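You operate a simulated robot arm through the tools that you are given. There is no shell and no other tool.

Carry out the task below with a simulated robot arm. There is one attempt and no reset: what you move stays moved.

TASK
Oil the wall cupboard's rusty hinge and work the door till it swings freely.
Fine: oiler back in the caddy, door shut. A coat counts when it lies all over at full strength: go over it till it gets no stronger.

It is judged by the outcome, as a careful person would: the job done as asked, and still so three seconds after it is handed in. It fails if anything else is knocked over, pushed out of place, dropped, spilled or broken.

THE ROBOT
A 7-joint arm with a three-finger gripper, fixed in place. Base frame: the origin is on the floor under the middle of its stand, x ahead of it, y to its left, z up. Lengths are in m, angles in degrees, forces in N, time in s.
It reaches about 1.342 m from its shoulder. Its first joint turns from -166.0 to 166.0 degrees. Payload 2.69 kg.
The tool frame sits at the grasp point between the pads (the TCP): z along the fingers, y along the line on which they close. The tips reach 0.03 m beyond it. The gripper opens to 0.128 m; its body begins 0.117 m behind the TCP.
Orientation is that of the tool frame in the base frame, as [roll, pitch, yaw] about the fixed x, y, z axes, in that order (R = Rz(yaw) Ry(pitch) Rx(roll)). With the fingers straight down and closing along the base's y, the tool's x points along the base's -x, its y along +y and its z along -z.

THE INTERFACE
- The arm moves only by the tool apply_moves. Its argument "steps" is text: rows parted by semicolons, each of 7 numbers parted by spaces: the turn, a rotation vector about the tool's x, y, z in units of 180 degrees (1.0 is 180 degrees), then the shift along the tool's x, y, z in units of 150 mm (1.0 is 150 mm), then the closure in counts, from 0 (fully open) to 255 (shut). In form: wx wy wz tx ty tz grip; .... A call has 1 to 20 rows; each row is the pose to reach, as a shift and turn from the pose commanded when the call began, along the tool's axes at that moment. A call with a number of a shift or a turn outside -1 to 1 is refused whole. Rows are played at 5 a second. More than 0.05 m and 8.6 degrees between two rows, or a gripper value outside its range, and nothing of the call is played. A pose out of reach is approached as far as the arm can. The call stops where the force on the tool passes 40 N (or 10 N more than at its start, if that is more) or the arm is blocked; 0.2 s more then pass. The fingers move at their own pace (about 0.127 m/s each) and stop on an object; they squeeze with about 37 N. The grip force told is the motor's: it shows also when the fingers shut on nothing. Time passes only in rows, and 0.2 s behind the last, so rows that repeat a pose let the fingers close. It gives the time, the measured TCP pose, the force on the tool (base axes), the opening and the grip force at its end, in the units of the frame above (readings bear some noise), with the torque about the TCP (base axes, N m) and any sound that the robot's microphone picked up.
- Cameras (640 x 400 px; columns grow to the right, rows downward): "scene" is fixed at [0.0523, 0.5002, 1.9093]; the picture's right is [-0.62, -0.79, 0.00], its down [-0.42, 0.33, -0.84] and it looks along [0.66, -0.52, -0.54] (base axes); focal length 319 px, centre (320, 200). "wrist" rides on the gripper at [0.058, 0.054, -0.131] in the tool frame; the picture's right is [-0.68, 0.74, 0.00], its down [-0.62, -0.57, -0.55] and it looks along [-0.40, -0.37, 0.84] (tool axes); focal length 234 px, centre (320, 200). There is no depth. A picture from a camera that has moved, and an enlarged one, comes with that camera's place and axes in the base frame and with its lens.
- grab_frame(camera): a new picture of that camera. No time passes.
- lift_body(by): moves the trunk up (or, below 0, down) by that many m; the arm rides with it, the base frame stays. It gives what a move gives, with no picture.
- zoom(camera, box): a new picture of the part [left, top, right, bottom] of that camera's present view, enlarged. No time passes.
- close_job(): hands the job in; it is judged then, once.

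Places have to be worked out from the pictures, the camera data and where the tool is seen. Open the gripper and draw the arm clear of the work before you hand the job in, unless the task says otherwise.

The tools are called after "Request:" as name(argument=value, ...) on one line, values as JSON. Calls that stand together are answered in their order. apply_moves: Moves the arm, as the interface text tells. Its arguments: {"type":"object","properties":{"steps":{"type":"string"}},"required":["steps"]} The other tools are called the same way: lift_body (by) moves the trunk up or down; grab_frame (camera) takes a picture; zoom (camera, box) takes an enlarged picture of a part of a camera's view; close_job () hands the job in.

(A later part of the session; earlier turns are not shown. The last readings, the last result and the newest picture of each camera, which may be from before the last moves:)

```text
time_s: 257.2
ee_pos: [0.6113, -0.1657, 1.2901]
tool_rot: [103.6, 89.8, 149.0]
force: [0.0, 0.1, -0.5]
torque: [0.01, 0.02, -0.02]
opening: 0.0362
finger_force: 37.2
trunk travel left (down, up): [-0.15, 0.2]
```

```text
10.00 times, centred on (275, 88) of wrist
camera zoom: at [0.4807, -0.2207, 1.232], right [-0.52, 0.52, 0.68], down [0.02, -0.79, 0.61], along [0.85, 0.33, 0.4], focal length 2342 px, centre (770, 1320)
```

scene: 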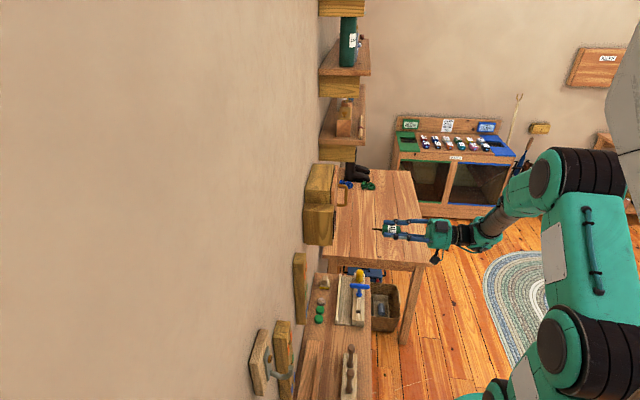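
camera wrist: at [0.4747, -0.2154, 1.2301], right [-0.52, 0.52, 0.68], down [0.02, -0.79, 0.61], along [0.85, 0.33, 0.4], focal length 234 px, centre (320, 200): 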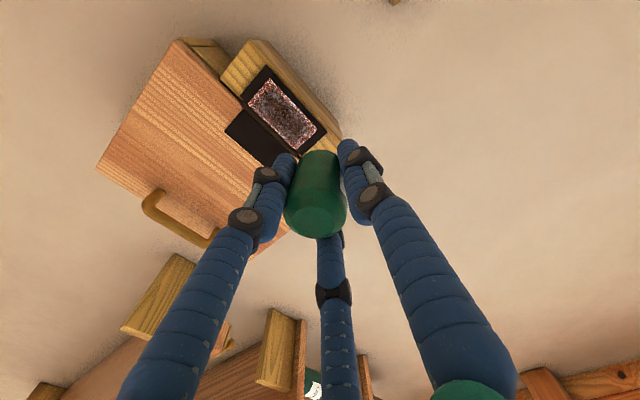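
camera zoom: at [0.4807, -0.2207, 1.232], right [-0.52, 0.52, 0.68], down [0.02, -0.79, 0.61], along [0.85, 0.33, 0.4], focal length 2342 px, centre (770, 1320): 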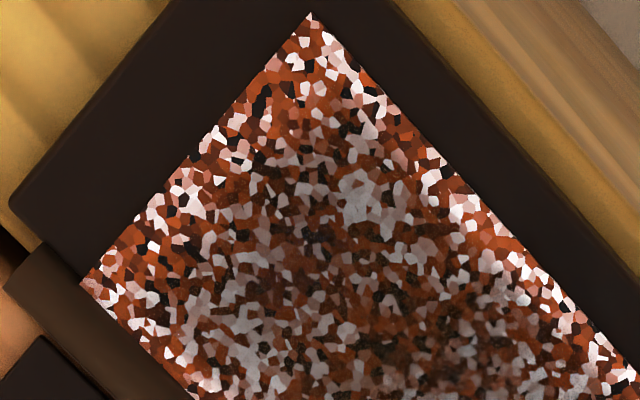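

Contact is creeping away as the bottle slides slowly in the grip. I'll add a gentle continuous feed into the strokes so the tip stays on, and trace perimeter loops just inside the pad's edges. First regaining contact at the top near corner.

Request:
apply_moves(steps="0 0 0 0.04 0.05 0.15 255; 0 0 0 0.09 0.0993 0.3 255; 0 0 0 0.09 0.0993 0.43 255; 0 0 0 0.09 0.0993 0.455 255; 0 0 0 0.09 0.0993 0.463 255; 0 0 0 0.09 0.0993 0.463 255")

Request:
apply_moves(steps="0 0 0 0 0 0.003 255; 0 0 0 0 0 0.003 255")

```text
time_s: 258.6
ee_pos: [0.6492, -0.1059, 1.2752]
tool_rot: [106.6, 89.7, 151.9]
force: [0.6, 0.0, -0.2]
torque: [-0.02, 0.03, -0.01]
opening: 0.0361
finger_force: 36.9
trunk travel left (down, up): [-0.15, 0.2]
```

```text
time_s: 259.2
ee_pos: [0.6502, -0.1065, 1.2756]
tool_rot: [107.5, 89.9, 152.7]
force: [-0.3, 0.0, -1.1]
torque: [0.01, -0.01, 0.01]
opening: 0.0359
finger_force: 37.1
trunk travel left (down, up): [-0.15, 0.2]
```

Request:
apply_moves(steps="0 0 0 0 0 0.003 255; 0 0 0 0 0 0.003 255")

Request:
apply_moves(steps="0 0 0 0 0 0.003 255; 0 0 0 0 0 0.003 255")

Request:
zoom(camera="scene", box=[325, 195, 375, 235])

```text
time_s: 259.8
ee_pos: [0.6511, -0.1065, 1.2757]
tool_rot: [107.5, 89.8, 152.8]
force: [0.1, -0.5, -1.6]
torque: [-0.01, -0.02, 0.01]
opening: 0.0359
finger_force: 36.6
trunk travel left (down, up): [-0.15, 0.2]
```

```text
time_s: 260.4
ee_pos: [0.6493, -0.1057, 1.275]
tool_rot: [107.8, 89.8, 153.0]
force: [-0.8, 0.5, -0.8]
torque: [0.01, 0.01, 0.0]
opening: 0.0361
finger_force: 37.2
trunk travel left (down, up): [-0.15, 0.2]
```

```text
10.00 times, centred on (350, 215) of scene
camera zoom: at [0.0523, 0.5002, 1.9093], right [-0.62, -0.79, 0.0], down [-0.42, 0.33, -0.84], along [0.66, -0.52, -0.54], focal length 3190 px, centre (20, 50)
```

zoom: 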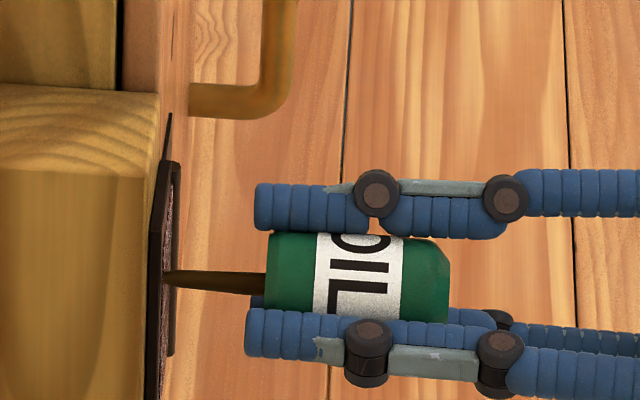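

The scene view shows the tip still 2–3 mm short of the plate, so I keep creeping forward.

Request:
apply_moves(steps="0 0 0 0 0 0.004 255; 0 0 0 0 0 0.007 255; 0 0 0 0 0 0.007 255")

Request:
apply_moves(steps="0 0 0 0 0 0.003 255; 0 0 0 0 0 0.003 255")

Request:
apply_moves(steps="0 0 0 0 0 0.003 255; 0 0 0 0 0 0.003 255")

```text
time_s: 261.2
ee_pos: [0.6509, -0.1051, 1.275]
tool_rot: [101.8, 89.8, 147.0]
force: [-7.1, -6.3, -2.7]
torque: [-0.08, 0.1, -0.01]
opening: 0.036
finger_force: 36.8
trunk travel left (down, up): [-0.15, 0.2]
```

```text
time_s: 261.8
ee_pos: [0.6515, -0.1063, 1.2752]
tool_rot: [94.1, 89.8, 139.2]
force: [-11.8, -10.9, -2.2]
torque: [-0.06, 0.06, -0.02]
opening: 0.0361
finger_force: 36.3
trunk travel left (down, up): [-0.15, 0.2]
```

```text
time_s: 262.4
ee_pos: [0.6516, -0.105, 1.2772]
tool_rot: [97.7, 89.7, 142.8]
force: [-14.2, -11.8, -5.5]
torque: [-0.21, 0.21, 0.07]
opening: 0.0361
finger_force: 37.0
trunk travel left (down, up): [-0.15, 0.2]
```

Firm contact at the near top corner. Now the perimeter loop with a small feed, first half down the near side and along the bottom.

Request:
apply_moves(steps="0 0 0 0.03 0 0 255; 0 0 0 0.06 0 0 255; 0 0 0 0.09 0 0 255; 0 0 0 0.12 0 0.0005 255; 0 0 0 0.15 0 0.0005 255; 0 0 0 0.18 0 0.001 255; 0 0 0 0.21 0 0.001 255; 0 0 0 0.24 0 0.0015 255; 0 0 0 0.27 0 0.0015 255; 0 0 0 0.3 0 0.002 255; 0 0 0 0.33 0 0.002 255; 0 0 0 0.36 0 0.0025 255; 0 0 0 0.39 0 0.0025 255; 0 0 0 0.425 0 0.003 255")

Request:
apply_moves(steps="0 0 0 0 -0.035 0 255; 0 0 0 0 -0.07 0.0005 255; 0 0 0 0 -0.105 0.0005 255; 0 0 0 0 -0.14 0.001 255; 0 0 0 0 -0.175 0.001 255; 0 0 0 0 -0.21 0.0015 255")

```text
time_s: 265.4
ee_pos: [0.6525, -0.1044, 1.2131]
tool_rot: [53.0, 90.0, 98.2]
force: [-19.3, -20.3, 9.6]
torque: [0.43, -0.46, -0.15]
opening: 0.0359
finger_force: 36.8
trunk travel left (down, up): [-0.15, 0.2]
```

```text
time_s: 266.8
ee_pos: [0.6746, -0.1255, 1.212]
tool_rot: [94.4, 89.8, 139.6]
force: [-19.2, -11.5, -1.7]
torque: [-0.05, 0.03, 0.29]
opening: 0.0358
finger_force: 36.6
trunk travel left (down, up): [-0.15, 0.2]
```

Request:
apply_moves(steps="0 0 0 -0.03 0 -0.001 255; 0 0 0 -0.06 0 -0.001 255; 0 0 0 -0.09 0 -0.001 255; 0 0 0 -0.12 0 -0.001 255; 0 0 0 -0.15 0 -0.001 255; 0 0 0 -0.18 0 -0.001 255; 0 0 0 -0.21 0 -0.001 255; 0 0 0 -0.24 0 -0.001 255; 0 0 0 -0.27 0 -0.001 255; 0 0 0 -0.3 0 -0.001 255; 0 0 0 -0.33 0 -0.001 255; 0 0 0 -0.36 0 -0.001 255; 0 0 0 -0.39 0 -0.001 255; 0 0 0 -0.425 0 -0.001 255")

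Request:
apply_moves(steps="0 0 0 0 0.035 0 255; 0 0 0 0 0.07 0 255; 0 0 0 0 0.105 0 255; 0 0 0 0 0.14 0 255; 0 0 0 0 0.175 0 255; 0 0 0 0 0.205 0 255")

Request:
zoom(camera="wrist", box=[240, 80, 340, 155])

```text
time_s: 269.8
ee_pos: [0.6754, -0.1268, 1.2753]
tool_rot: [100.6, 89.7, 145.8]
force: [-4.6, -3.3, -2.8]
torque: [-0.02, 0.03, 0.02]
opening: 0.036
finger_force: 36.8
trunk travel left (down, up): [-0.15, 0.2]
```

```text
time_s: 271.2
ee_pos: [0.6538, -0.1048, 1.2747]
tool_rot: [101.0, 89.8, 146.2]
force: [-4.1, -5.1, -0.5]
torque: [0.08, -0.03, -0.09]
opening: 0.036
finger_force: 36.7
trunk travel left (down, up): [-0.15, 0.2]
```

```text
5.33 times, centred on (290, 118) of wrist
camera zoom: at [0.5227, -0.1609, 1.2167], right [-0.52, 0.52, 0.68], down [0.02, -0.79, 0.61], along [0.85, 0.33, 0.4], focal length 1249 px, centre (480, 640)
```

zoom: 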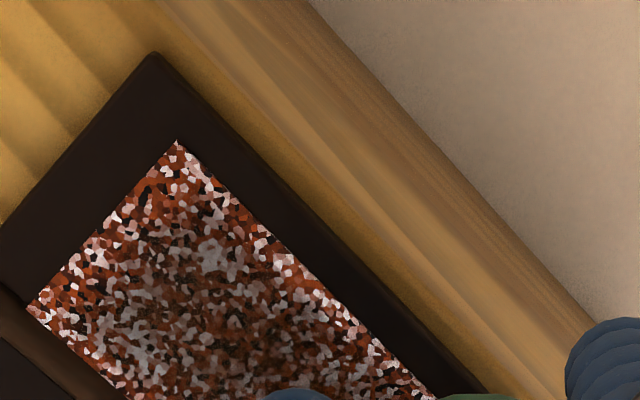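

Contact held around the loop. I'll run the loop again with a small feed and compare from the viewing pose afterwards.

Request:
apply_moves(steps="0 0 0 0.03 0 0.001 255; 0 0 0 0.06 0 0.0015 255; 0 0 0 0.09 0 0.002 255; 0 0 0 0.12 0 0.002 255; 0 0 0 0.15 0 0.0025 255; 0 0 0 0.18 0 0.0025 255; 0 0 0 0.21 0 0.003 255; 0 0 0 0.24 0 0.003 255; 0 0 0 0.27 0 0.003 255; 0 0 0 0.3 0 0.003 255; 0 0 0 0.33 0 0.003 255; 0 0 0 0.36 0 0.003 255; 0 0 0 0.39 0 0.003 255; 0 0 0 0.425 0 0.003 255")

Request:
apply_moves(steps="0 0 0 0 -0.035 0 255; 0 0 0 0 -0.07 0.0005 255; 0 0 0 0 -0.105 0.0005 255; 0 0 0 0 -0.14 0.001 255; 0 0 0 0 -0.175 0.001 255; 0 0 0 0 -0.21 0.001 255")

Request:
apply_moves(steps="0 0 0 -0.03 0 0 255; 0 0 0 -0.06 0 0 255; 0 0 0 -0.09 0 0 255; 0 0 0 -0.12 0 0 255; 0 0 0 -0.15 0 0 255; 0 0 0 -0.18 0 0 255; 0 0 0 -0.21 0 0 255; 0 0 0 -0.24 0 0 255; 0 0 0 -0.27 0 0 255; 0 0 0 -0.3 0 0 255; 0 0 0 -0.33 0 0 255; 0 0 0 -0.36 0 0 255; 0 0 0 -0.39 0 0 255; 0 0 0 -0.425 0 0 255")

Request:
apply_moves(steps="0 0 0 0 0.035 0 255; 0 0 0 0 0.07 0 255; 0 0 0 0 0.105 0 255; 0 0 0 0 0.14 0 255; 0 0 0 0 0.175 0 255; 0 0 0 0 0.205 0 255")

Request:
apply_moves(steps="0 0 0 0 0 -0.1 255; 0 0 0 -0.04 -0.05 -0.25 255; 0 0 0 -0.09 -0.0993 -0.4 255; 0 0 0 -0.09 -0.0993 -0.47 255; 0 0 0 -0.09 -0.0993 -0.47 255")

Request:
zoom(camera="wrist", box=[238, 68, 326, 156])

```text
time_s: 274.2
ee_pos: [0.6524, -0.1045, 1.2118]
tool_rot: [110.9, 89.8, 156.3]
force: [-0.8, -0.3, -0.5]
torque: [-0.02, 0.0, -0.05]
opening: 0.0362
finger_force: 37.3
trunk travel left (down, up): [-0.15, 0.2]
```

```text
time_s: 275.6
ee_pos: [0.6758, -0.1279, 1.2111]
tool_rot: [106.0, 89.8, 151.2]
force: [-5.0, -3.0, -1.9]
torque: [-0.02, 0.04, 0.04]
opening: 0.0357
finger_force: 36.8
trunk travel left (down, up): [-0.15, 0.2]
```

```text
time_s: 278.6
ee_pos: [0.6773, -0.1271, 1.2757]
tool_rot: [100.1, 89.8, 145.4]
force: [-4.3, -3.9, -2.1]
torque: [-0.04, 0.03, 0.04]
opening: 0.0362
finger_force: 37.0
trunk travel left (down, up): [-0.15, 0.2]
```

```text
time_s: 280.0
ee_pos: [0.654, -0.1067, 1.2745]
tool_rot: [101.6, 89.8, 146.9]
force: [-2.8, -4.1, -1.0]
torque: [-0.01, -0.05, 0.01]
opening: 0.0356
finger_force: 37.1
trunk travel left (down, up): [-0.15, 0.2]
```

```text
time_s: 281.2
ee_pos: [0.6157, -0.1664, 1.2876]
tool_rot: [103.6, 89.7, 148.9]
force: [0.3, 0.1, -1.1]
torque: [0.02, -0.03, -0.02]
opening: 0.0359
finger_force: 37.2
trunk travel left (down, up): [-0.15, 0.2]
```

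```text
4.55 times, centred on (282, 112) of wrist
camera zoom: at [0.4845, -0.2213, 1.2302], right [-0.52, 0.52, 0.68], down [0.02, -0.79, 0.61], along [0.85, 0.33, 0.4], focal length 1064 px, centre (493, 600)
```

zoom: 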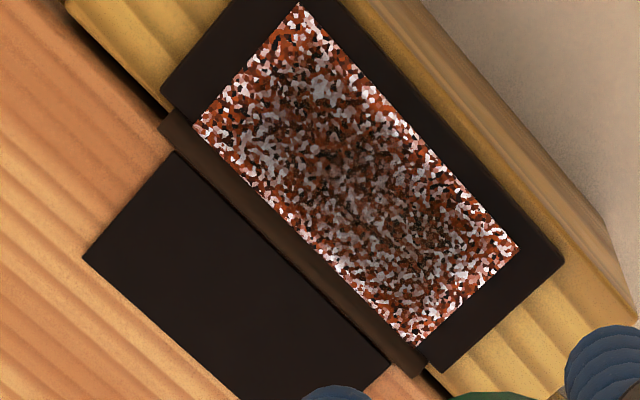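

Request:
zoom(camera="wrist", box=[288, 104, 332, 148])

Request:
zoom(camera="wrist", box=[250, 66, 300, 106])

Request:
zoom(camera="wrist", box=[252, 92, 302, 142])

```text
9.09 times, centred on (310, 126) of wrist
camera zoom: at [0.4845, -0.2213, 1.2302], right [-0.52, 0.52, 0.68], down [0.02, -0.79, 0.61], along [0.85, 0.33, 0.4], focal length 2129 px, centre (411, 873)
```

zoom: 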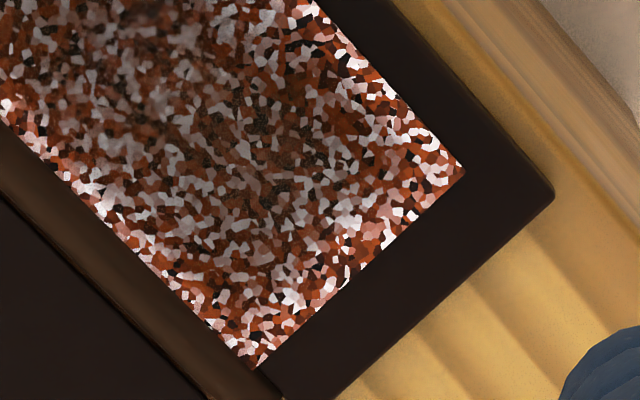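

```text
10.00 times, centred on (275, 86) of wrist
camera zoom: at [0.4845, -0.2213, 1.2302], right [-0.52, 0.52, 0.68], down [0.02, -0.79, 0.61], along [0.85, 0.33, 0.4], focal length 2342 px, centre (770, 1340)
```

zoom: 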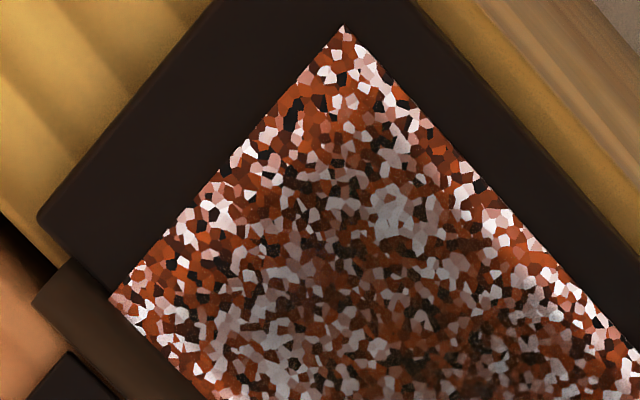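

```text
8.00 times, centred on (277, 117) of wrist
camera zoom: at [0.4845, -0.2213, 1.2302], right [-0.52, 0.52, 0.68], down [0.02, -0.79, 0.61], along [0.85, 0.33, 0.4], focal length 1873 px, centre (664, 864)
```

zoom: 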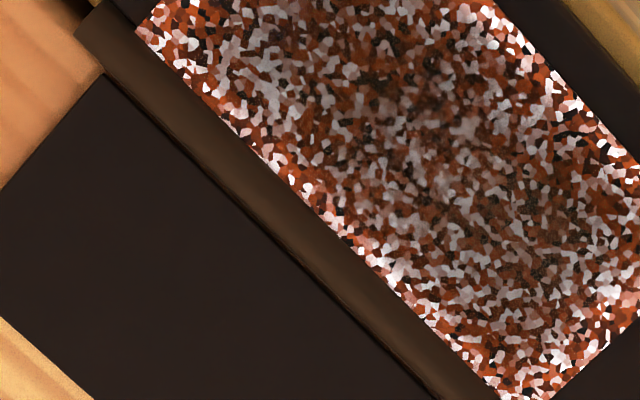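

There are a few small, much more opaque spots near the centre, possibly where I dwelled. I'll look closer, since they may show what full strength really looks like.

Request:
zoom(camera="wrist", box=[277, 94, 305, 122])

Request:
zoom(camera="wrist", box=[282, 98, 296, 112])

```text
14.29 times, centred on (291, 108) of wrist
camera zoom: at [0.4845, -0.2213, 1.2302], right [-0.52, 0.52, 0.68], down [0.02, -0.79, 0.61], along [0.85, 0.33, 0.4], focal length 3345 px, centre (734, 1514)
```

zoom: 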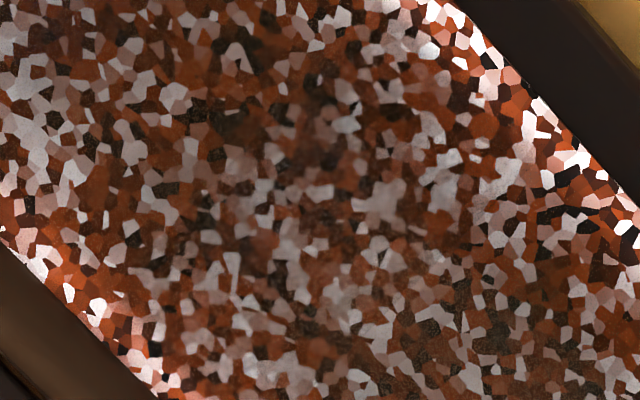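

```text
16.00 times, centred on (289, 105) of wrist
camera zoom: at [0.4845, -0.2213, 1.2302], right [-0.52, 0.52, 0.68], down [0.02, -0.79, 0.61], along [0.85, 0.33, 0.4], focal length 3747 px, centre (816, 1720)
```

zoom: 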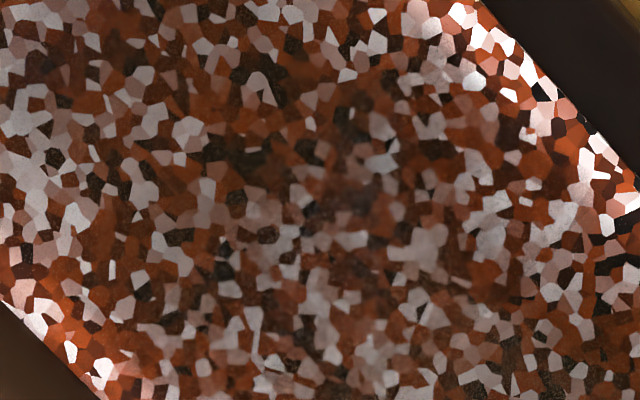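

To decide whether the coat is still changing, I'll take the same close-up framing as at t≈159 s and compare cell by cell.

Request:
zoom(camera="wrist", box=[271, 84, 321, 124])

Request:
zoom(camera="wrist", box=[279, 70, 315, 100])

```text
10.00 times, centred on (296, 104) of wrist
camera zoom: at [0.4845, -0.2213, 1.2302], right [-0.52, 0.52, 0.68], down [0.02, -0.79, 0.61], along [0.85, 0.33, 0.4], focal length 2342 px, centre (560, 1160)
```

zoom: 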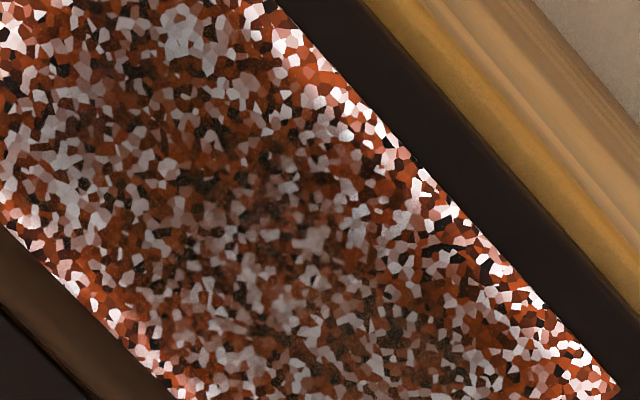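

```text
13.33 times, centred on (297, 85) of wrist
camera zoom: at [0.4845, -0.2213, 1.2302], right [-0.52, 0.52, 0.68], down [0.02, -0.79, 0.61], along [0.85, 0.33, 0.4], focal length 3122 px, centre (627, 1733)
```

zoom: 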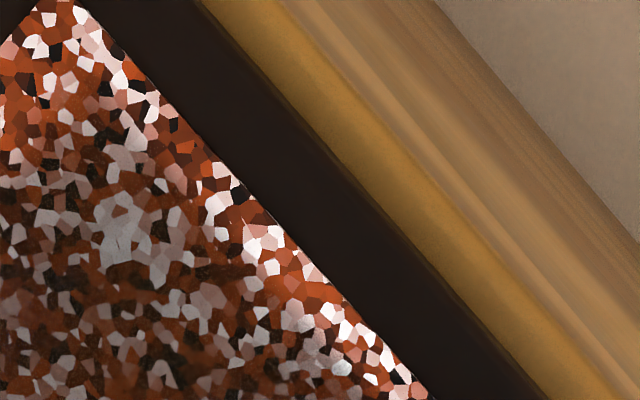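

Request:
zoom(camera="wrist", box=[253, 89, 289, 119])

Request:
zoom(camera="wrist", box=[279, 114, 315, 144])

```text
13.33 times, centred on (271, 104) of wrist
camera zoom: at [0.4845, -0.2213, 1.2302], right [-0.52, 0.52, 0.68], down [0.02, -0.79, 0.61], along [0.85, 0.33, 0.4], focal length 3122 px, centre (973, 1480)
```

zoom: 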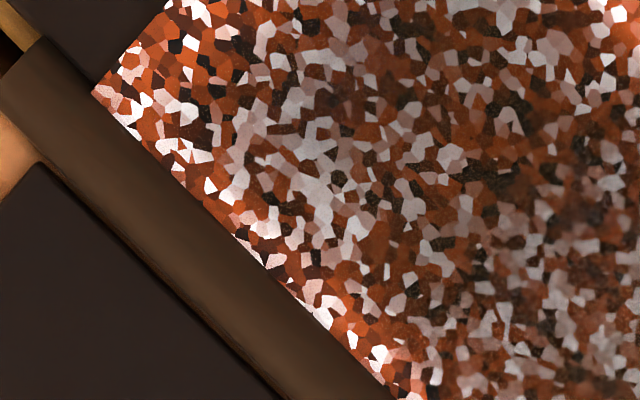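

```text
13.33 times, centred on (297, 129) of wrist
camera zoom: at [0.4845, -0.2213, 1.2302], right [-0.52, 0.52, 0.68], down [0.02, -0.79, 0.61], along [0.85, 0.33, 0.4], focal length 3122 px, centre (627, 1147)
```

zoom: 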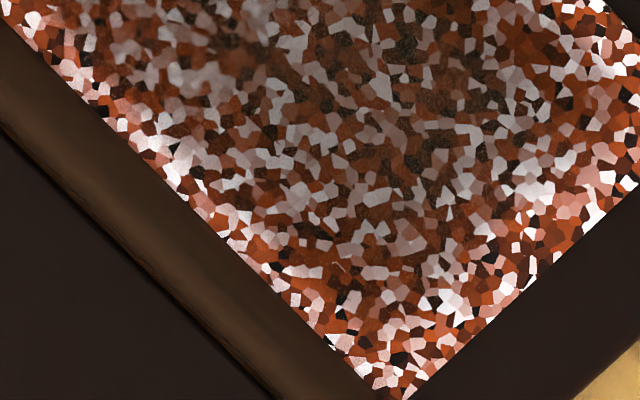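

The close-ups look essentially identical to 2 minutes ago despite many edge passes. As a last check that nothing more can be gained, I'll rub one small interior area on the knuckle side intensively and see if it darkens.

Request:
apply_moves(steps="0 0 0 0.12 -0.04 0.15 255; 0 0 0 0.267 -0.0773 0.3 255; 0 0 0 0.267 -0.0773 0.43 255; 0 0 0 0.267 -0.0773 0.455 255; 0 0 0 0.267 -0.0773 0.466 255; 0 0 0 0.267 -0.0773 0.466 255")

```text
time_s: 282.6
ee_pos: [0.6743, -0.1253, 1.2488]
tool_rot: [105.6, 89.8, 150.8]
force: [-2.4, -2.9, -2.0]
torque: [-0.01, 0.04, -0.04]
opening: 0.0358
finger_force: 37.3
trunk travel left (down, up): [-0.15, 0.2]
```

Request:
apply_moves(steps="0 0 0 0.03 0 0.003 255; 0 0 0 0.06 0 0.004 255; 0 0 0 0.03 0.01 0.004 255; 0 0 0 0 0.01 0.004 255; 0 0 0 -0.03 0.01 0.004 255; 0 0 0 -0.06 0.01 0.004 255; 0 0 0 -0.03 0.02 0.004 255; 0 0 0 0 0.02 0.004 255; 0 0 0 0.03 0.02 0.004 255; 0 0 0 0.06 0.02 0.004 255; 0 0 0 0.03 0 0.005 255; 0 0 0 0 0 0.005 255; 0 0 0 -0.03 0 0.005 255; 0 0 0 -0.06 0 0.005 255; 0 0 0 -0.03 0.01 0.005 255; 0 0 0 0 0.01 0.005 255; 0 0 0 0.03 0.01 0.005 255; 0 0 0 0.06 0.01 0.005 255; 0 0 0 0.03 0.01 0.005 255; 0 0 0 0 0.01 0.005 255")

Request:
apply_moves(steps="0 0 0 0.03 0 0.001 255; 0 0 0 0.06 0 0.001 255; 0 0 0 0.03 0.01 0.001 255; 0 0 0 0 0.01 0.001 255; 0 0 0 -0.03 0.01 0.001 255; 0 0 0 -0.06 0.01 0.001 255; 0 0 0 -0.03 -0.01 0.001 255; 0 0 0 0 -0.01 0.001 255; 0 0 0 0.03 -0.01 0.001 255; 0 0 0 0.06 -0.01 0.001 255; 0 0 0 0.03 0 0.002 255; 0 0 0 0 0 0.002 255; 0 0 0 -0.03 0 0.002 255; 0 0 0 -0.06 0 0.002 255; 0 0 0 -0.03 0.01 0.002 255; 0 0 0 0 0.01 0.002 255; 0 0 0 0.03 0.01 0.002 255; 0 0 0 0.06 0.01 0.002 255; 0 0 0 0.03 0.01 0.002 255; 0 0 0 0 0 0.002 255")

Request:
apply_moves(steps="0 0 0 0 0 -0.1 255; 0 0 0 -0.12 0.04 -0.25 255; 0 0 0 -0.267 0.067 -0.4 255; 0 0 0 -0.267 0.067 -0.473 255; 0 0 0 -0.267 0.067 -0.473 255")

Request:
zoom(camera="wrist", box=[238, 68, 326, 156])

Request:
zoom(camera="wrist", box=[252, 92, 302, 142])

```text
time_s: 286.8
ee_pos: [0.6718, -0.1227, 1.2487]
tool_rot: [100.6, 89.9, 145.8]
force: [-7.8, -7.1, -3.0]
torque: [-0.1, 0.09, -0.01]
opening: 0.0358
finger_force: 37.5
trunk travel left (down, up): [-0.15, 0.2]
```

```text
time_s: 291.0
ee_pos: [0.672, -0.1229, 1.2484]
tool_rot: [102.8, 89.7, 148.0]
force: [-6.2, -4.0, -3.2]
torque: [-0.1, 0.07, 0.04]
opening: 0.036
finger_force: 37.1
trunk travel left (down, up): [-0.15, 0.2]
```

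```text
time_s: 292.2
ee_pos: [0.6159, -0.1668, 1.2895]
tool_rot: [102.8, 89.8, 148.1]
force: [0.5, -0.5, -1.2]
torque: [-0.01, 0.01, 0.04]
opening: 0.0357
finger_force: 36.5
trunk travel left (down, up): [-0.15, 0.2]
```

```text
4.55 times, centred on (282, 112) of wrist
camera zoom: at [0.4839, -0.2223, 1.2315], right [-0.52, 0.52, 0.68], down [0.02, -0.79, 0.61], along [0.85, 0.33, 0.4], focal length 1064 px, centre (493, 600)
```

zoom: 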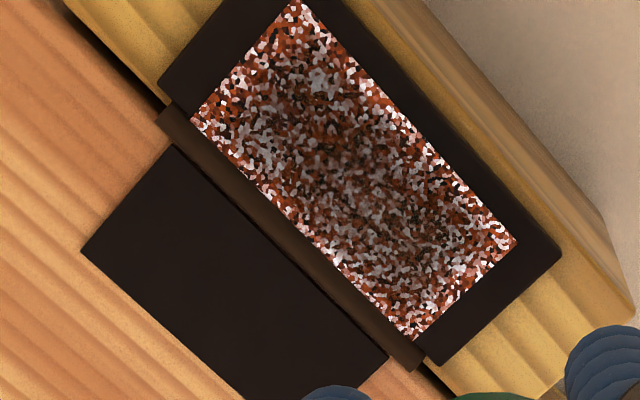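

```text
8.00 times, centred on (277, 117) of wrist
camera zoom: at [0.4839, -0.2223, 1.2315], right [-0.52, 0.52, 0.68], down [0.02, -0.79, 0.61], along [0.85, 0.33, 0.4], focal length 1873 px, centre (664, 864)
```

zoom: 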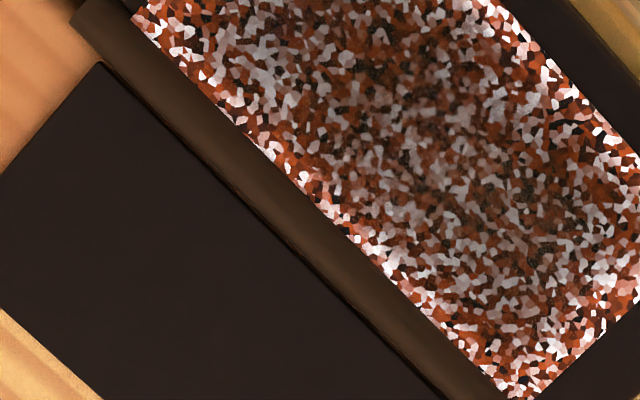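

Intensive rubbing changed nothing, so the coat is as strong as it gets. Next I return the oiler: back off from the wall to the pose I came through before, then tilt the tool down again.

Request:
apply_moves(steps="0 0 0 0.1 0 -0.2 255; 0 0 0 0.2 0 -0.4 255; 0 0 0 0.3 0 -0.45 255; 0 0.042 0 0.3 0 -0.45 255; 0 0.084 0 0.3 0 -0.45 255; 0 0.126 0 0.3 0 -0.45 255; 0 0.168 0 0.3 0 -0.45 255; 0 0.21 0 0.3 0 -0.45 255; 0 0.25 0 0.3 0 -0.45 255; 0 0.25 0 0.3 0 -0.45 255")

Request:
zoom(camera="scene", box=[350, 190, 430, 260])

```text
time_s: 294.4
ee_pos: [0.5687, -0.2123, 1.2435]
tool_rot: [179.6, 44.8, -135.0]
force: [0.2, 0.0, -2.0]
torque: [-0.02, -0.04, 0.0]
opening: 0.0359
finger_force: 36.9
trunk travel left (down, up): [-0.15, 0.2]
```

```text
5.71 times, centred on (390, 225) of scene
camera zoom: at [0.0523, 0.5002, 1.9093], right [-0.62, -0.79, 0.0], down [-0.42, 0.33, -0.84], along [0.66, -0.52, -0.54], focal length 1823 px, centre (-80, 57)
```

zoom: 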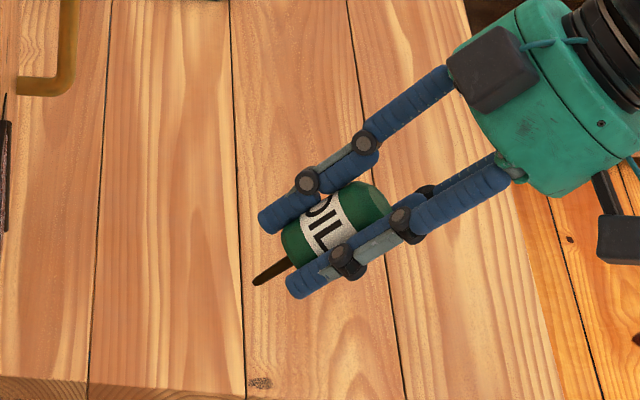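

Request:
apply_moves(steps="0 0.042 0 0 0 0 255; 0 0.084 0 0 0 0 255; 0 0.126 0 0 0 0 255; 0 0.168 0 0 0 0 255; 0 0.21 0 0 0 0 255; 0 0.249 0 0 0 0 255; 0 0.249 0 0 0 0 255; 0 0.249 0 0 0 0 255")

Request:
grab_frame(camera="wrist")

```text
time_s: 296.2
ee_pos: [0.5663, -0.2139, 1.2442]
tool_rot: [179.8, 0.1, -134.8]
force: [-0.5, 0.1, -0.8]
torque: [0.01, 0.01, 0.03]
opening: 0.0359
finger_force: 36.6
trunk travel left (down, up): [-0.15, 0.2]
```

```text
taken
camera wrist: at [0.488, -0.218, 1.3749], right [-0.05, 1.0, 0.0], down [0.84, 0.04, 0.55], along [0.55, 0.03, -0.84], focal length 234 px, centre (320, 200)
```

wrist: 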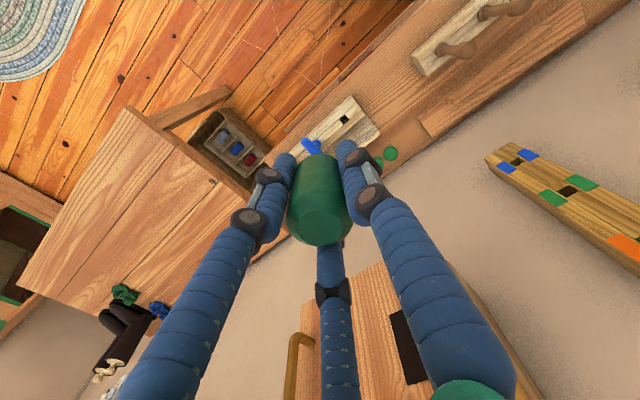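

Request:
apply_moves(steps="0 0 0 0 0 0.25 255; 0 0 0 0 0 0.5 255; 0 0 0 0 0 0.75 255; 0 0 0 0 0 1.0 255; 0 0 0 -0.2 -0.01 1.0 255; 0 0 0 -0.4 -0.02 1.0 255; 0 0 0 -0.573 -0.027 1.0 255; 0 0 0 -0.573 -0.027 1.0 255")

Request:
grab_frame(camera="wrist")

Request:
zoom(camera="scene", box=[330, 220, 410, 320])

```text
time_s: 298.0
ee_pos: [0.6317, -0.154, 1.0943]
tool_rot: [179.7, 0.1, -134.8]
force: [0.2, 1.2, -1.8]
torque: [-0.04, 0.04, -0.02]
opening: 0.0362
finger_force: 36.7
trunk travel left (down, up): [-0.15, 0.2]
```

```text
taken
camera wrist: at [0.5521, -0.1583, 1.2255], right [-0.05, 1.0, 0.0], down [0.84, 0.04, 0.55], along [0.55, 0.03, -0.84], focal length 234 px, centre (320, 200)
```

wrist: 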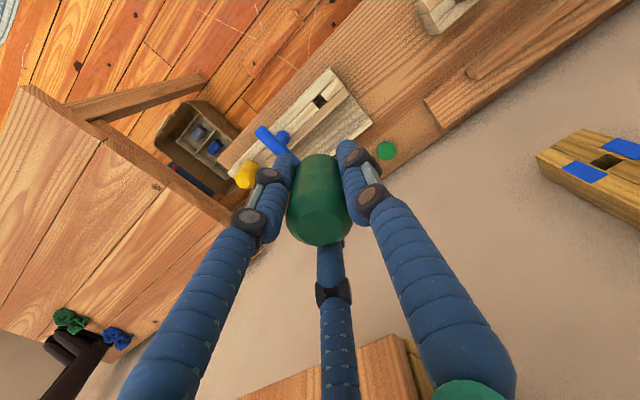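

```text
4.00 times, centred on (370, 270) of scene
camera zoom: at [0.0523, 0.5002, 1.9093], right [-0.62, -0.79, 0.0], down [-0.42, 0.33, -0.84], along [0.66, -0.52, -0.54], focal length 1276 px, centre (120, -80)
```

zoom: 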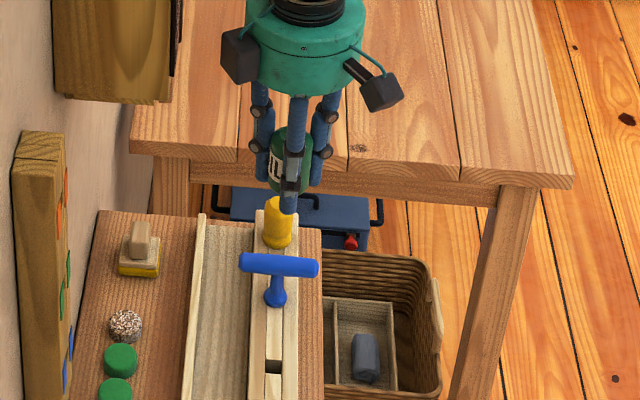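

Above the caddy now. I'll zoom in on the empty hole to verify alignment before lowering.

Request:
zoom(camera="wrist", box=[300, 85, 340, 117])

Request:
zoom(camera="scene", box=[340, 295, 375, 325])

```text
12.50 times, centred on (320, 101) of wrist
camera zoom: at [0.5521, -0.1583, 1.2255], right [-0.05, 1.0, 0.0], down [0.84, 0.04, 0.55], along [0.55, 0.03, -0.84], focal length 2927 px, centre (320, 1438)
```

zoom: 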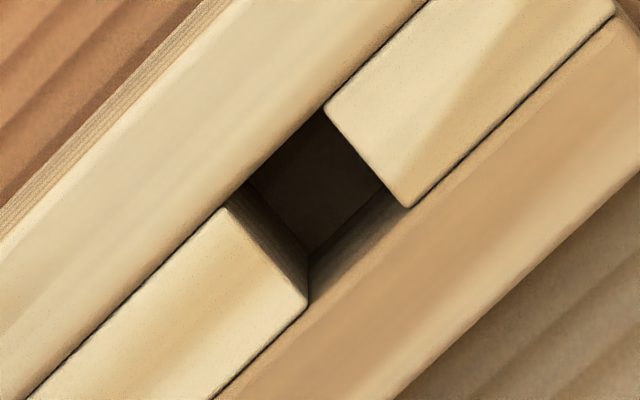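

```text
13.33 times, centred on (358, 310) of scene
camera zoom: at [0.0523, 0.5002, 1.9093], right [-0.62, -0.79, 0.0], down [-0.42, 0.33, -0.84], along [0.66, -0.52, -0.54], focal length 4253 px, centre (-180, -1267)
```

zoom: 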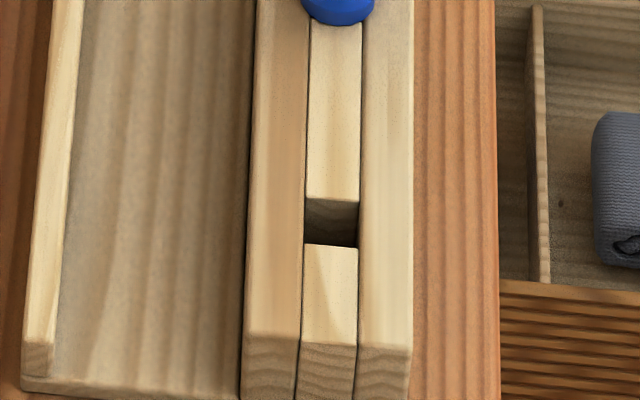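

Request:
zoom(camera="wrist", box=[260, 130, 380, 250])

Request:
zoom(camera="scene", box=[345, 225, 395, 285])

```text
3.33 times, centred on (320, 190) of wrist
camera zoom: at [0.5521, -0.1583, 1.2255], right [-0.05, 1.0, 0.0], down [0.84, 0.04, 0.55], along [0.55, 0.03, -0.84], focal length 781 px, centre (320, 233)
```

zoom: 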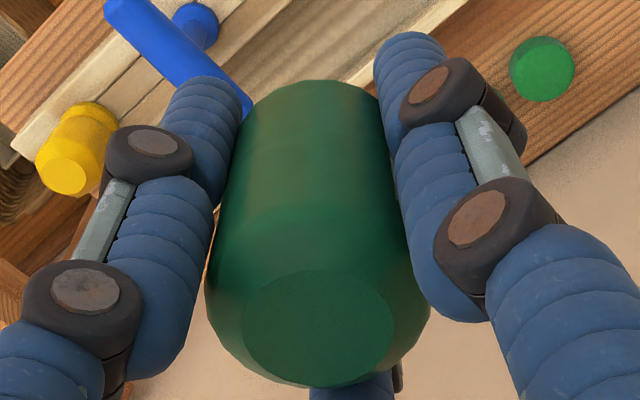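

```text
6.67 times, centred on (370, 255) of scene
camera zoom: at [0.0523, 0.5002, 1.9093], right [-0.62, -0.79, 0.0], down [-0.42, 0.33, -0.84], along [0.66, -0.52, -0.54], focal length 2127 px, centre (-13, -167)
```

zoom: 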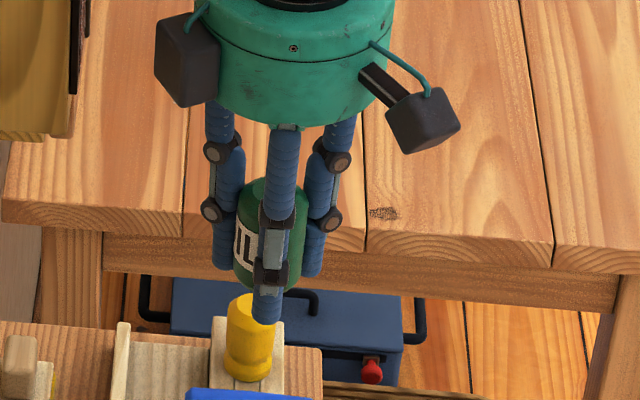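

The bottle is upright and on-axis. I'll lower it in stages, checking forces.

Request:
apply_moves(steps="0 0 0 0 0 0.25 255; 0 0 0 0 0 0.5 255; 0 0 0 0 0 0.75 255; 0 0 0 0 0 1.0 255; 0 0 0 0 0 1.0 255")

Request:
apply_moves(steps="0 0 0 0 0 0.15 255; 0 0 0 0 0 0.3 255; 0 0 0 0 0 0.4 255; 0 0 0 0 0 0.4 255")

Request:
zoom(camera="scene", box=[335, 270, 385, 320])

Request:
grab_frame(camera="wrist")

```text
time_s: 299.2
ee_pos: [0.633, -0.1542, 0.9419]
tool_rot: [179.8, 0.2, -134.9]
force: [0.2, -0.3, -1.0]
torque: [0.02, 0.01, -0.04]
opening: 0.036
finger_force: 37.0
trunk travel left (down, up): [-0.15, 0.2]
```

```text
time_s: 300.2
ee_pos: [0.6307, -0.1535, 0.8829]
tool_rot: [179.7, 0.1, -134.8]
force: [0.5, 0.3, -0.7]
torque: [-0.01, 0.03, 0.0]
opening: 0.0363
finger_force: 37.1
trunk travel left (down, up): [-0.15, 0.2]
```

```text
8.00 times, centred on (360, 295) of scene
camera zoom: at [0.0523, 0.5002, 1.9093], right [-0.62, -0.79, 0.0], down [-0.42, 0.33, -0.84], along [0.66, -0.52, -0.54], focal length 2552 px, centre (0, -560)
```

zoom: 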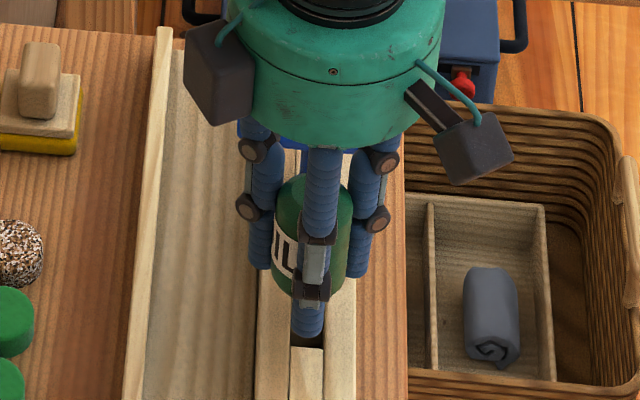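

```text
taken
camera wrist: at [0.5509, -0.1582, 1.0141], right [-0.05, 1.0, 0.0], down [0.84, 0.04, 0.55], along [0.55, 0.03, -0.84], focal length 234 px, centre (320, 200)
```

wrist: 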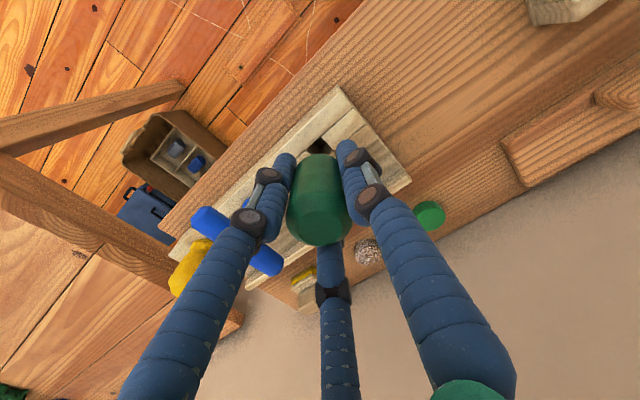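

Request:
zoom(camera="wrist", box=[285, 105, 355, 161])

```text
7.14 times, centred on (320, 133) of wrist
camera zoom: at [0.5509, -0.1582, 1.0141], right [-0.05, 1.0, 0.0], down [0.84, 0.04, 0.55], along [0.55, 0.03, -0.84], focal length 1673 px, centre (320, 679)
```

zoom: 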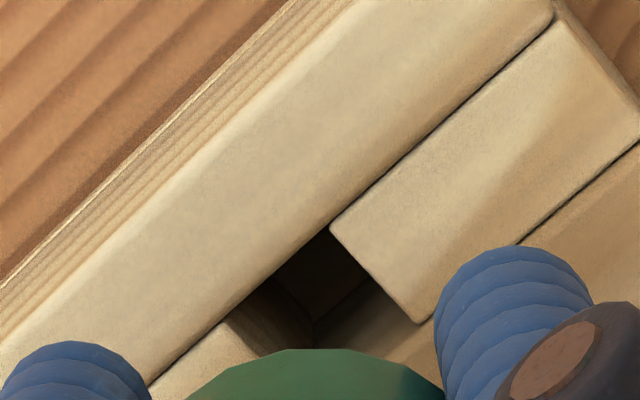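

The hole lines up with the tool axis within a couple of millimetres, so I continue lowering slowly.

Request:
apply_moves(steps="0 0 0 0 0 0.06 255; 0 0 0 0 0 0.12 255; 0 0 0 0 0 0.18 255; 0 0 0 0 0 0.22 255; 0 0 0 0 0 0.22 255")

Request:
zoom(camera="scene", box=[340, 275, 380, 320])

```text
time_s: 301.4
ee_pos: [0.6309, -0.1544, 0.8506]
tool_rot: [179.7, 0.1, -134.8]
force: [0.3, -0.2, -0.3]
torque: [0.0, -0.02, 0.01]
opening: 0.0362
finger_force: 36.8
trunk travel left (down, up): [-0.15, 0.2]
```

```text
8.89 times, centred on (360, 298) of scene
camera zoom: at [0.0523, 0.5002, 1.9093], right [-0.62, -0.79, 0.0], down [-0.42, 0.33, -0.84], along [0.66, -0.52, -0.54], focal length 2836 px, centre (-36, -667)
```

zoom: 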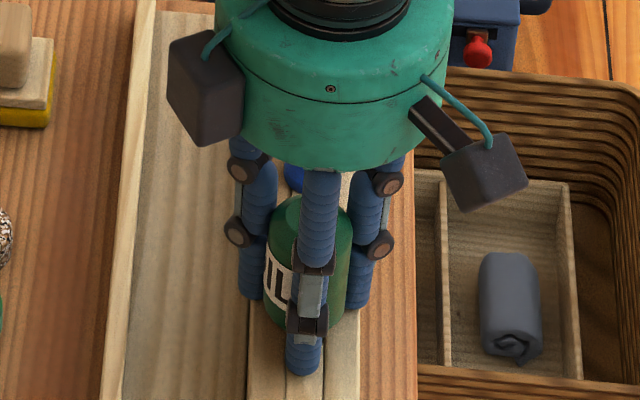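

No contact yet. I'll go on in small steps until it seats.

Request:
apply_moves(steps="0 0 0 0 0 0.015 255; 0 0 0 0 0 0.03 255; 0 0 0 0 0 0.03 255")

Request:
apply_moves(steps="0 0 0 0 0 0.012 255; 0 0 0 0 0 0.02 255; 0 0 0 0 0 0.02 255")

Request:
zoom(camera="wrist", box=[260, 100, 390, 220])

```text
time_s: 302.1
ee_pos: [0.6309, -0.1539, 0.851]
tool_rot: [-180.0, 0.2, -134.7]
force: [-7.0, 1.5, 21.1]
torque: [-0.66, 0.24, -0.2]
opening: 0.0361
finger_force: 37.3
trunk travel left (down, up): [-0.15, 0.2]
stopped in row 3: the force on the tool passed its limit at 42 N (the readings are from after the stop); the commanded pose is now the measured one
```

```text
time_s: 302.6
ee_pos: [0.6321, -0.1554, 0.8501]
tool_rot: [-179.9, 0.3, -134.9]
force: [-7.1, 0.1, 19.6]
torque: [-0.6, 0.26, -0.21]
opening: 0.0363
finger_force: 37.5
trunk travel left (down, up): [-0.15, 0.2]
stopped in row 2: the force on the tool passed its limit at 43 N (the readings are from after the stop); the commanded pose is now the measured one
```

```text
3.33 times, centred on (325, 160) of wrist
camera zoom: at [0.5523, -0.1593, 0.9807], right [-0.05, 1.0, 0.0], down [0.83, 0.04, 0.55], along [0.55, 0.03, -0.83], focal length 781 px, centre (303, 333)
```

zoom: 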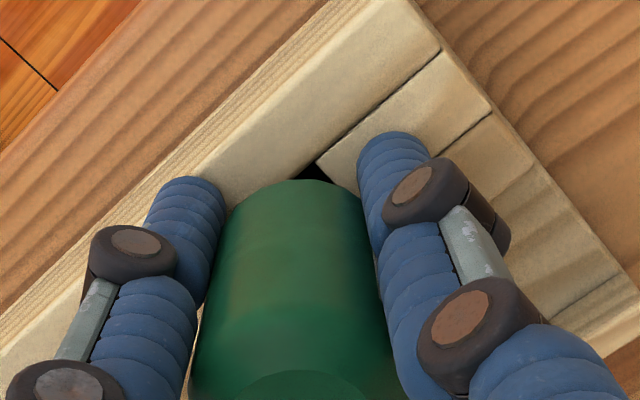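

The fingertips have touched the rail at z≈0.85, so the bottle hangs just a few millimetres above its seat with the nozzle in the hole. I'll lift 1.5 mm to relieve the load, then open slowly so it settles between the fingers.

Request:
apply_moves(steps="0 0 0 0 0 -0.006 255; 0 0 0 0 0 -0.012 255; 0 0 0 0 0 -0.012 255")

Request:
apply_moves(steps="0 0 0 0 0 0 200; 0 0 0 0 0 0 190; 0 0 0 0 0 0 184; 0 0 0 0 0 0 180; 0 0 0 0 0 0 176; 0 0 0 0 0 0 172; 0 0 0 0 0 0 168; 0 0 0 0 0 0 168; 0 0 0 0 0 0 168")

Request:
grab_frame(camera="wrist")

Request:
zoom(camera="scene", box=[340, 275, 380, 320])

```text
time_s: 303.4
ee_pos: [0.6327, -0.1546, 0.8498]
tool_rot: [180.0, 0.2, -134.7]
force: [-1.0, -2.9, 7.0]
torque: [-0.32, 0.04, 0.03]
opening: 0.0358
finger_force: 37.0
trunk travel left (down, up): [-0.15, 0.2]
```

```text
time_s: 305.4
ee_pos: [0.6328, -0.1549, 0.8501]
tool_rot: [180.0, 0.1, -134.7]
force: [-0.3, 0.9, 1.3]
torque: [-0.01, 0.0, -0.01]
opening: 0.044
finger_force: 0.0
trunk travel left (down, up): [-0.15, 0.2]
```

```text
taken
camera wrist: at [0.5527, -0.1592, 0.9809], right [-0.05, 1.0, 0.0], down [0.83, 0.04, 0.55], along [0.55, 0.03, -0.83], focal length 234 px, centre (320, 200)
```

wrist: 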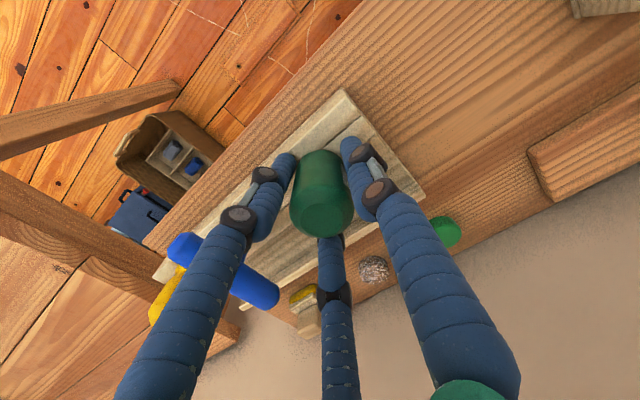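

```text
8.89 times, centred on (360, 298) of scene
camera zoom: at [0.0523, 0.5002, 1.9093], right [-0.62, -0.79, 0.0], down [-0.42, 0.33, -0.84], along [0.66, -0.52, -0.54], focal length 2836 px, centre (-36, -667)
```

zoom: 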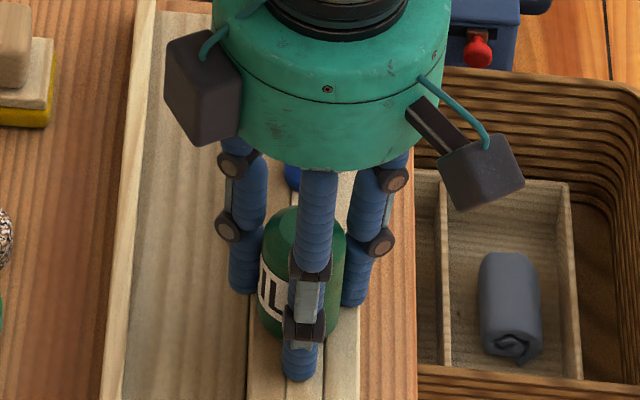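

The bottle has settled into its seat. I'll open a bit more, then rise straight up and check it.

Request:
apply_moves(steps="0 0 0 0 0 0 150; 0 0 0 0 0 -0.01 130; 0 0 0 0 0 -0.02 110; 0 0 0 0 0 -0.03 90; 0 0 0 0 0 -0.15 85; 0 0 0 0 0 -0.3 85; 0 0 0 0 0 -0.5 85; 0 0 0 0 0 -0.75 85; 0 0 0 0 0 -1.0 85")

Request:
grab_frame(camera="wrist")

Request:
zoom(camera="scene", box=[335, 270, 385, 325])

```text
time_s: 307.4
ee_pos: [0.6323, -0.1562, 1.0002]
tool_rot: [179.8, 0.2, -134.8]
force: [0.1, 0.3, 0.2]
torque: [-0.02, 0.0, 0.03]
opening: 0.0856
finger_force: 0.0
trunk travel left (down, up): [-0.15, 0.2]
```

```text
taken
camera wrist: at [0.5528, -0.1607, 1.1313], right [-0.05, 1.0, 0.0], down [0.83, 0.04, 0.55], along [0.55, 0.03, -0.84], focal length 234 px, centre (320, 200)
```

wrist: 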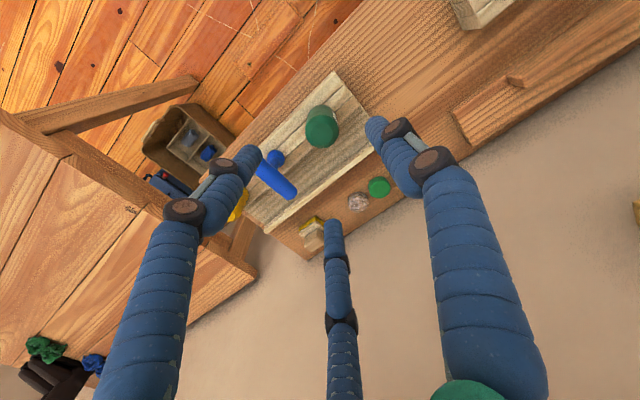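

```text
7.27 times, centred on (360, 298) of scene
camera zoom: at [0.0523, 0.5002, 1.9093], right [-0.62, -0.79, 0.0], down [-0.42, 0.33, -0.84], along [0.66, -0.52, -0.54], focal length 2320 px, centre (29, -509)
```

zoom: 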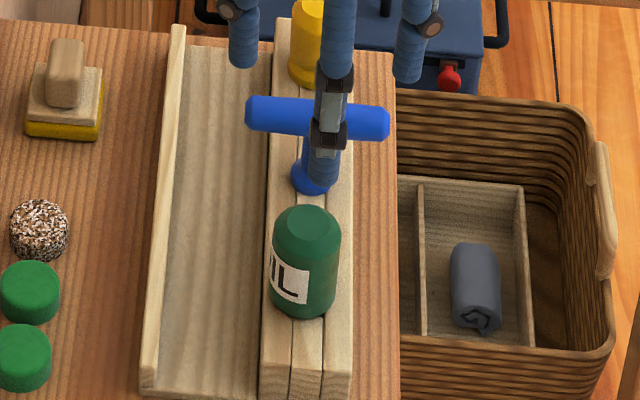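

The oiler stands back in its slot. Now for the door: I'll go back up to a viewing pose in front of the cupboard with the tool horizontal again.

Request:
apply_moves(steps="0 0 0 0.15 0 -0.15 85; 0 0 0 0.3 0 -0.35 85; 0 -0.042 0 0.45 0 -0.55 85; 0 -0.084 0 0.58 0 -0.75 85; 0 -0.126 0 0.6 0 -0.9 85; 0 -0.168 0 0.6 0 -1.0 85; 0 -0.21 0 0.6 0 -1.0 85; 0 -0.25 0 0.6 0 -1.0 85; 0 -0.25 0 0.6 0 -1.0 85")

Request:
apply_moves(steps="0 -0.042 0 -0.08 -0.05 -0.06 85; 0 -0.084 0 -0.16 -0.1 -0.12 85; 0 -0.126 0 -0.24 -0.15 -0.18 85; 0 -0.168 0 -0.32 -0.2 -0.24 85; 0 -0.21 0 -0.4 -0.25 -0.3 85; 0 -0.25 0 -0.48 -0.3 -0.36 85; 0 -0.25 0 -0.5 -0.35 -0.4 85; 0 -0.25 0 -0.5 -0.35 -0.4 85")

Request:
grab_frame(camera="wrist")

Request:
grab_frame(camera="scene")

```text
time_s: 309.4
ee_pos: [0.5689, -0.2199, 1.15]
tool_rot: [-180.0, 45.3, -134.8]
force: [-0.5, -0.2, -0.5]
torque: [0.03, 0.0, -0.01]
opening: 0.0854
finger_force: 0.0
trunk travel left (down, up): [-0.15, 0.2]
```

```text
time_s: 311.2
ee_pos: [0.612, -0.2494, 1.2438]
tool_rot: [-2.7, 89.8, 42.6]
force: [0.7, -0.5, -0.5]
torque: [0.02, 0.02, 0.01]
opening: 0.0851
finger_force: 0.1
trunk travel left (down, up): [-0.15, 0.2]
```

```text
taken
camera wrist: at [0.482, -0.3047, 1.1866], right [-0.52, 0.52, 0.68], down [0.01, -0.79, 0.61], along [0.85, 0.33, 0.41], focal length 234 px, centre (320, 200)
```

wrist: 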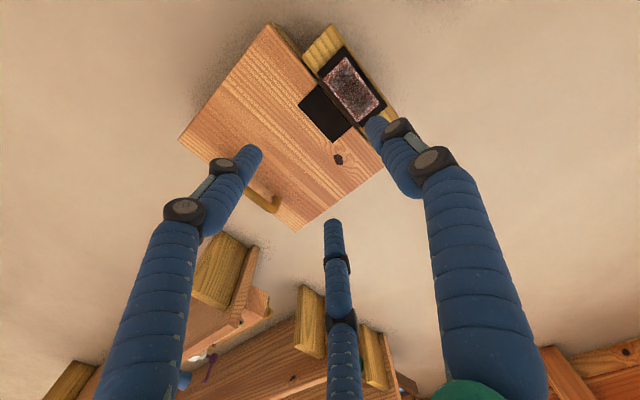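

```text
taken
```

scene: 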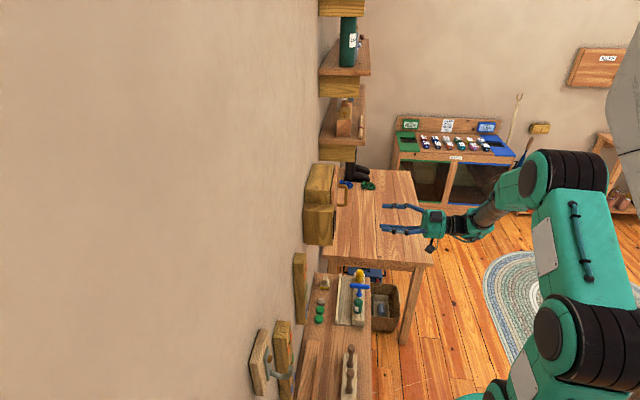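

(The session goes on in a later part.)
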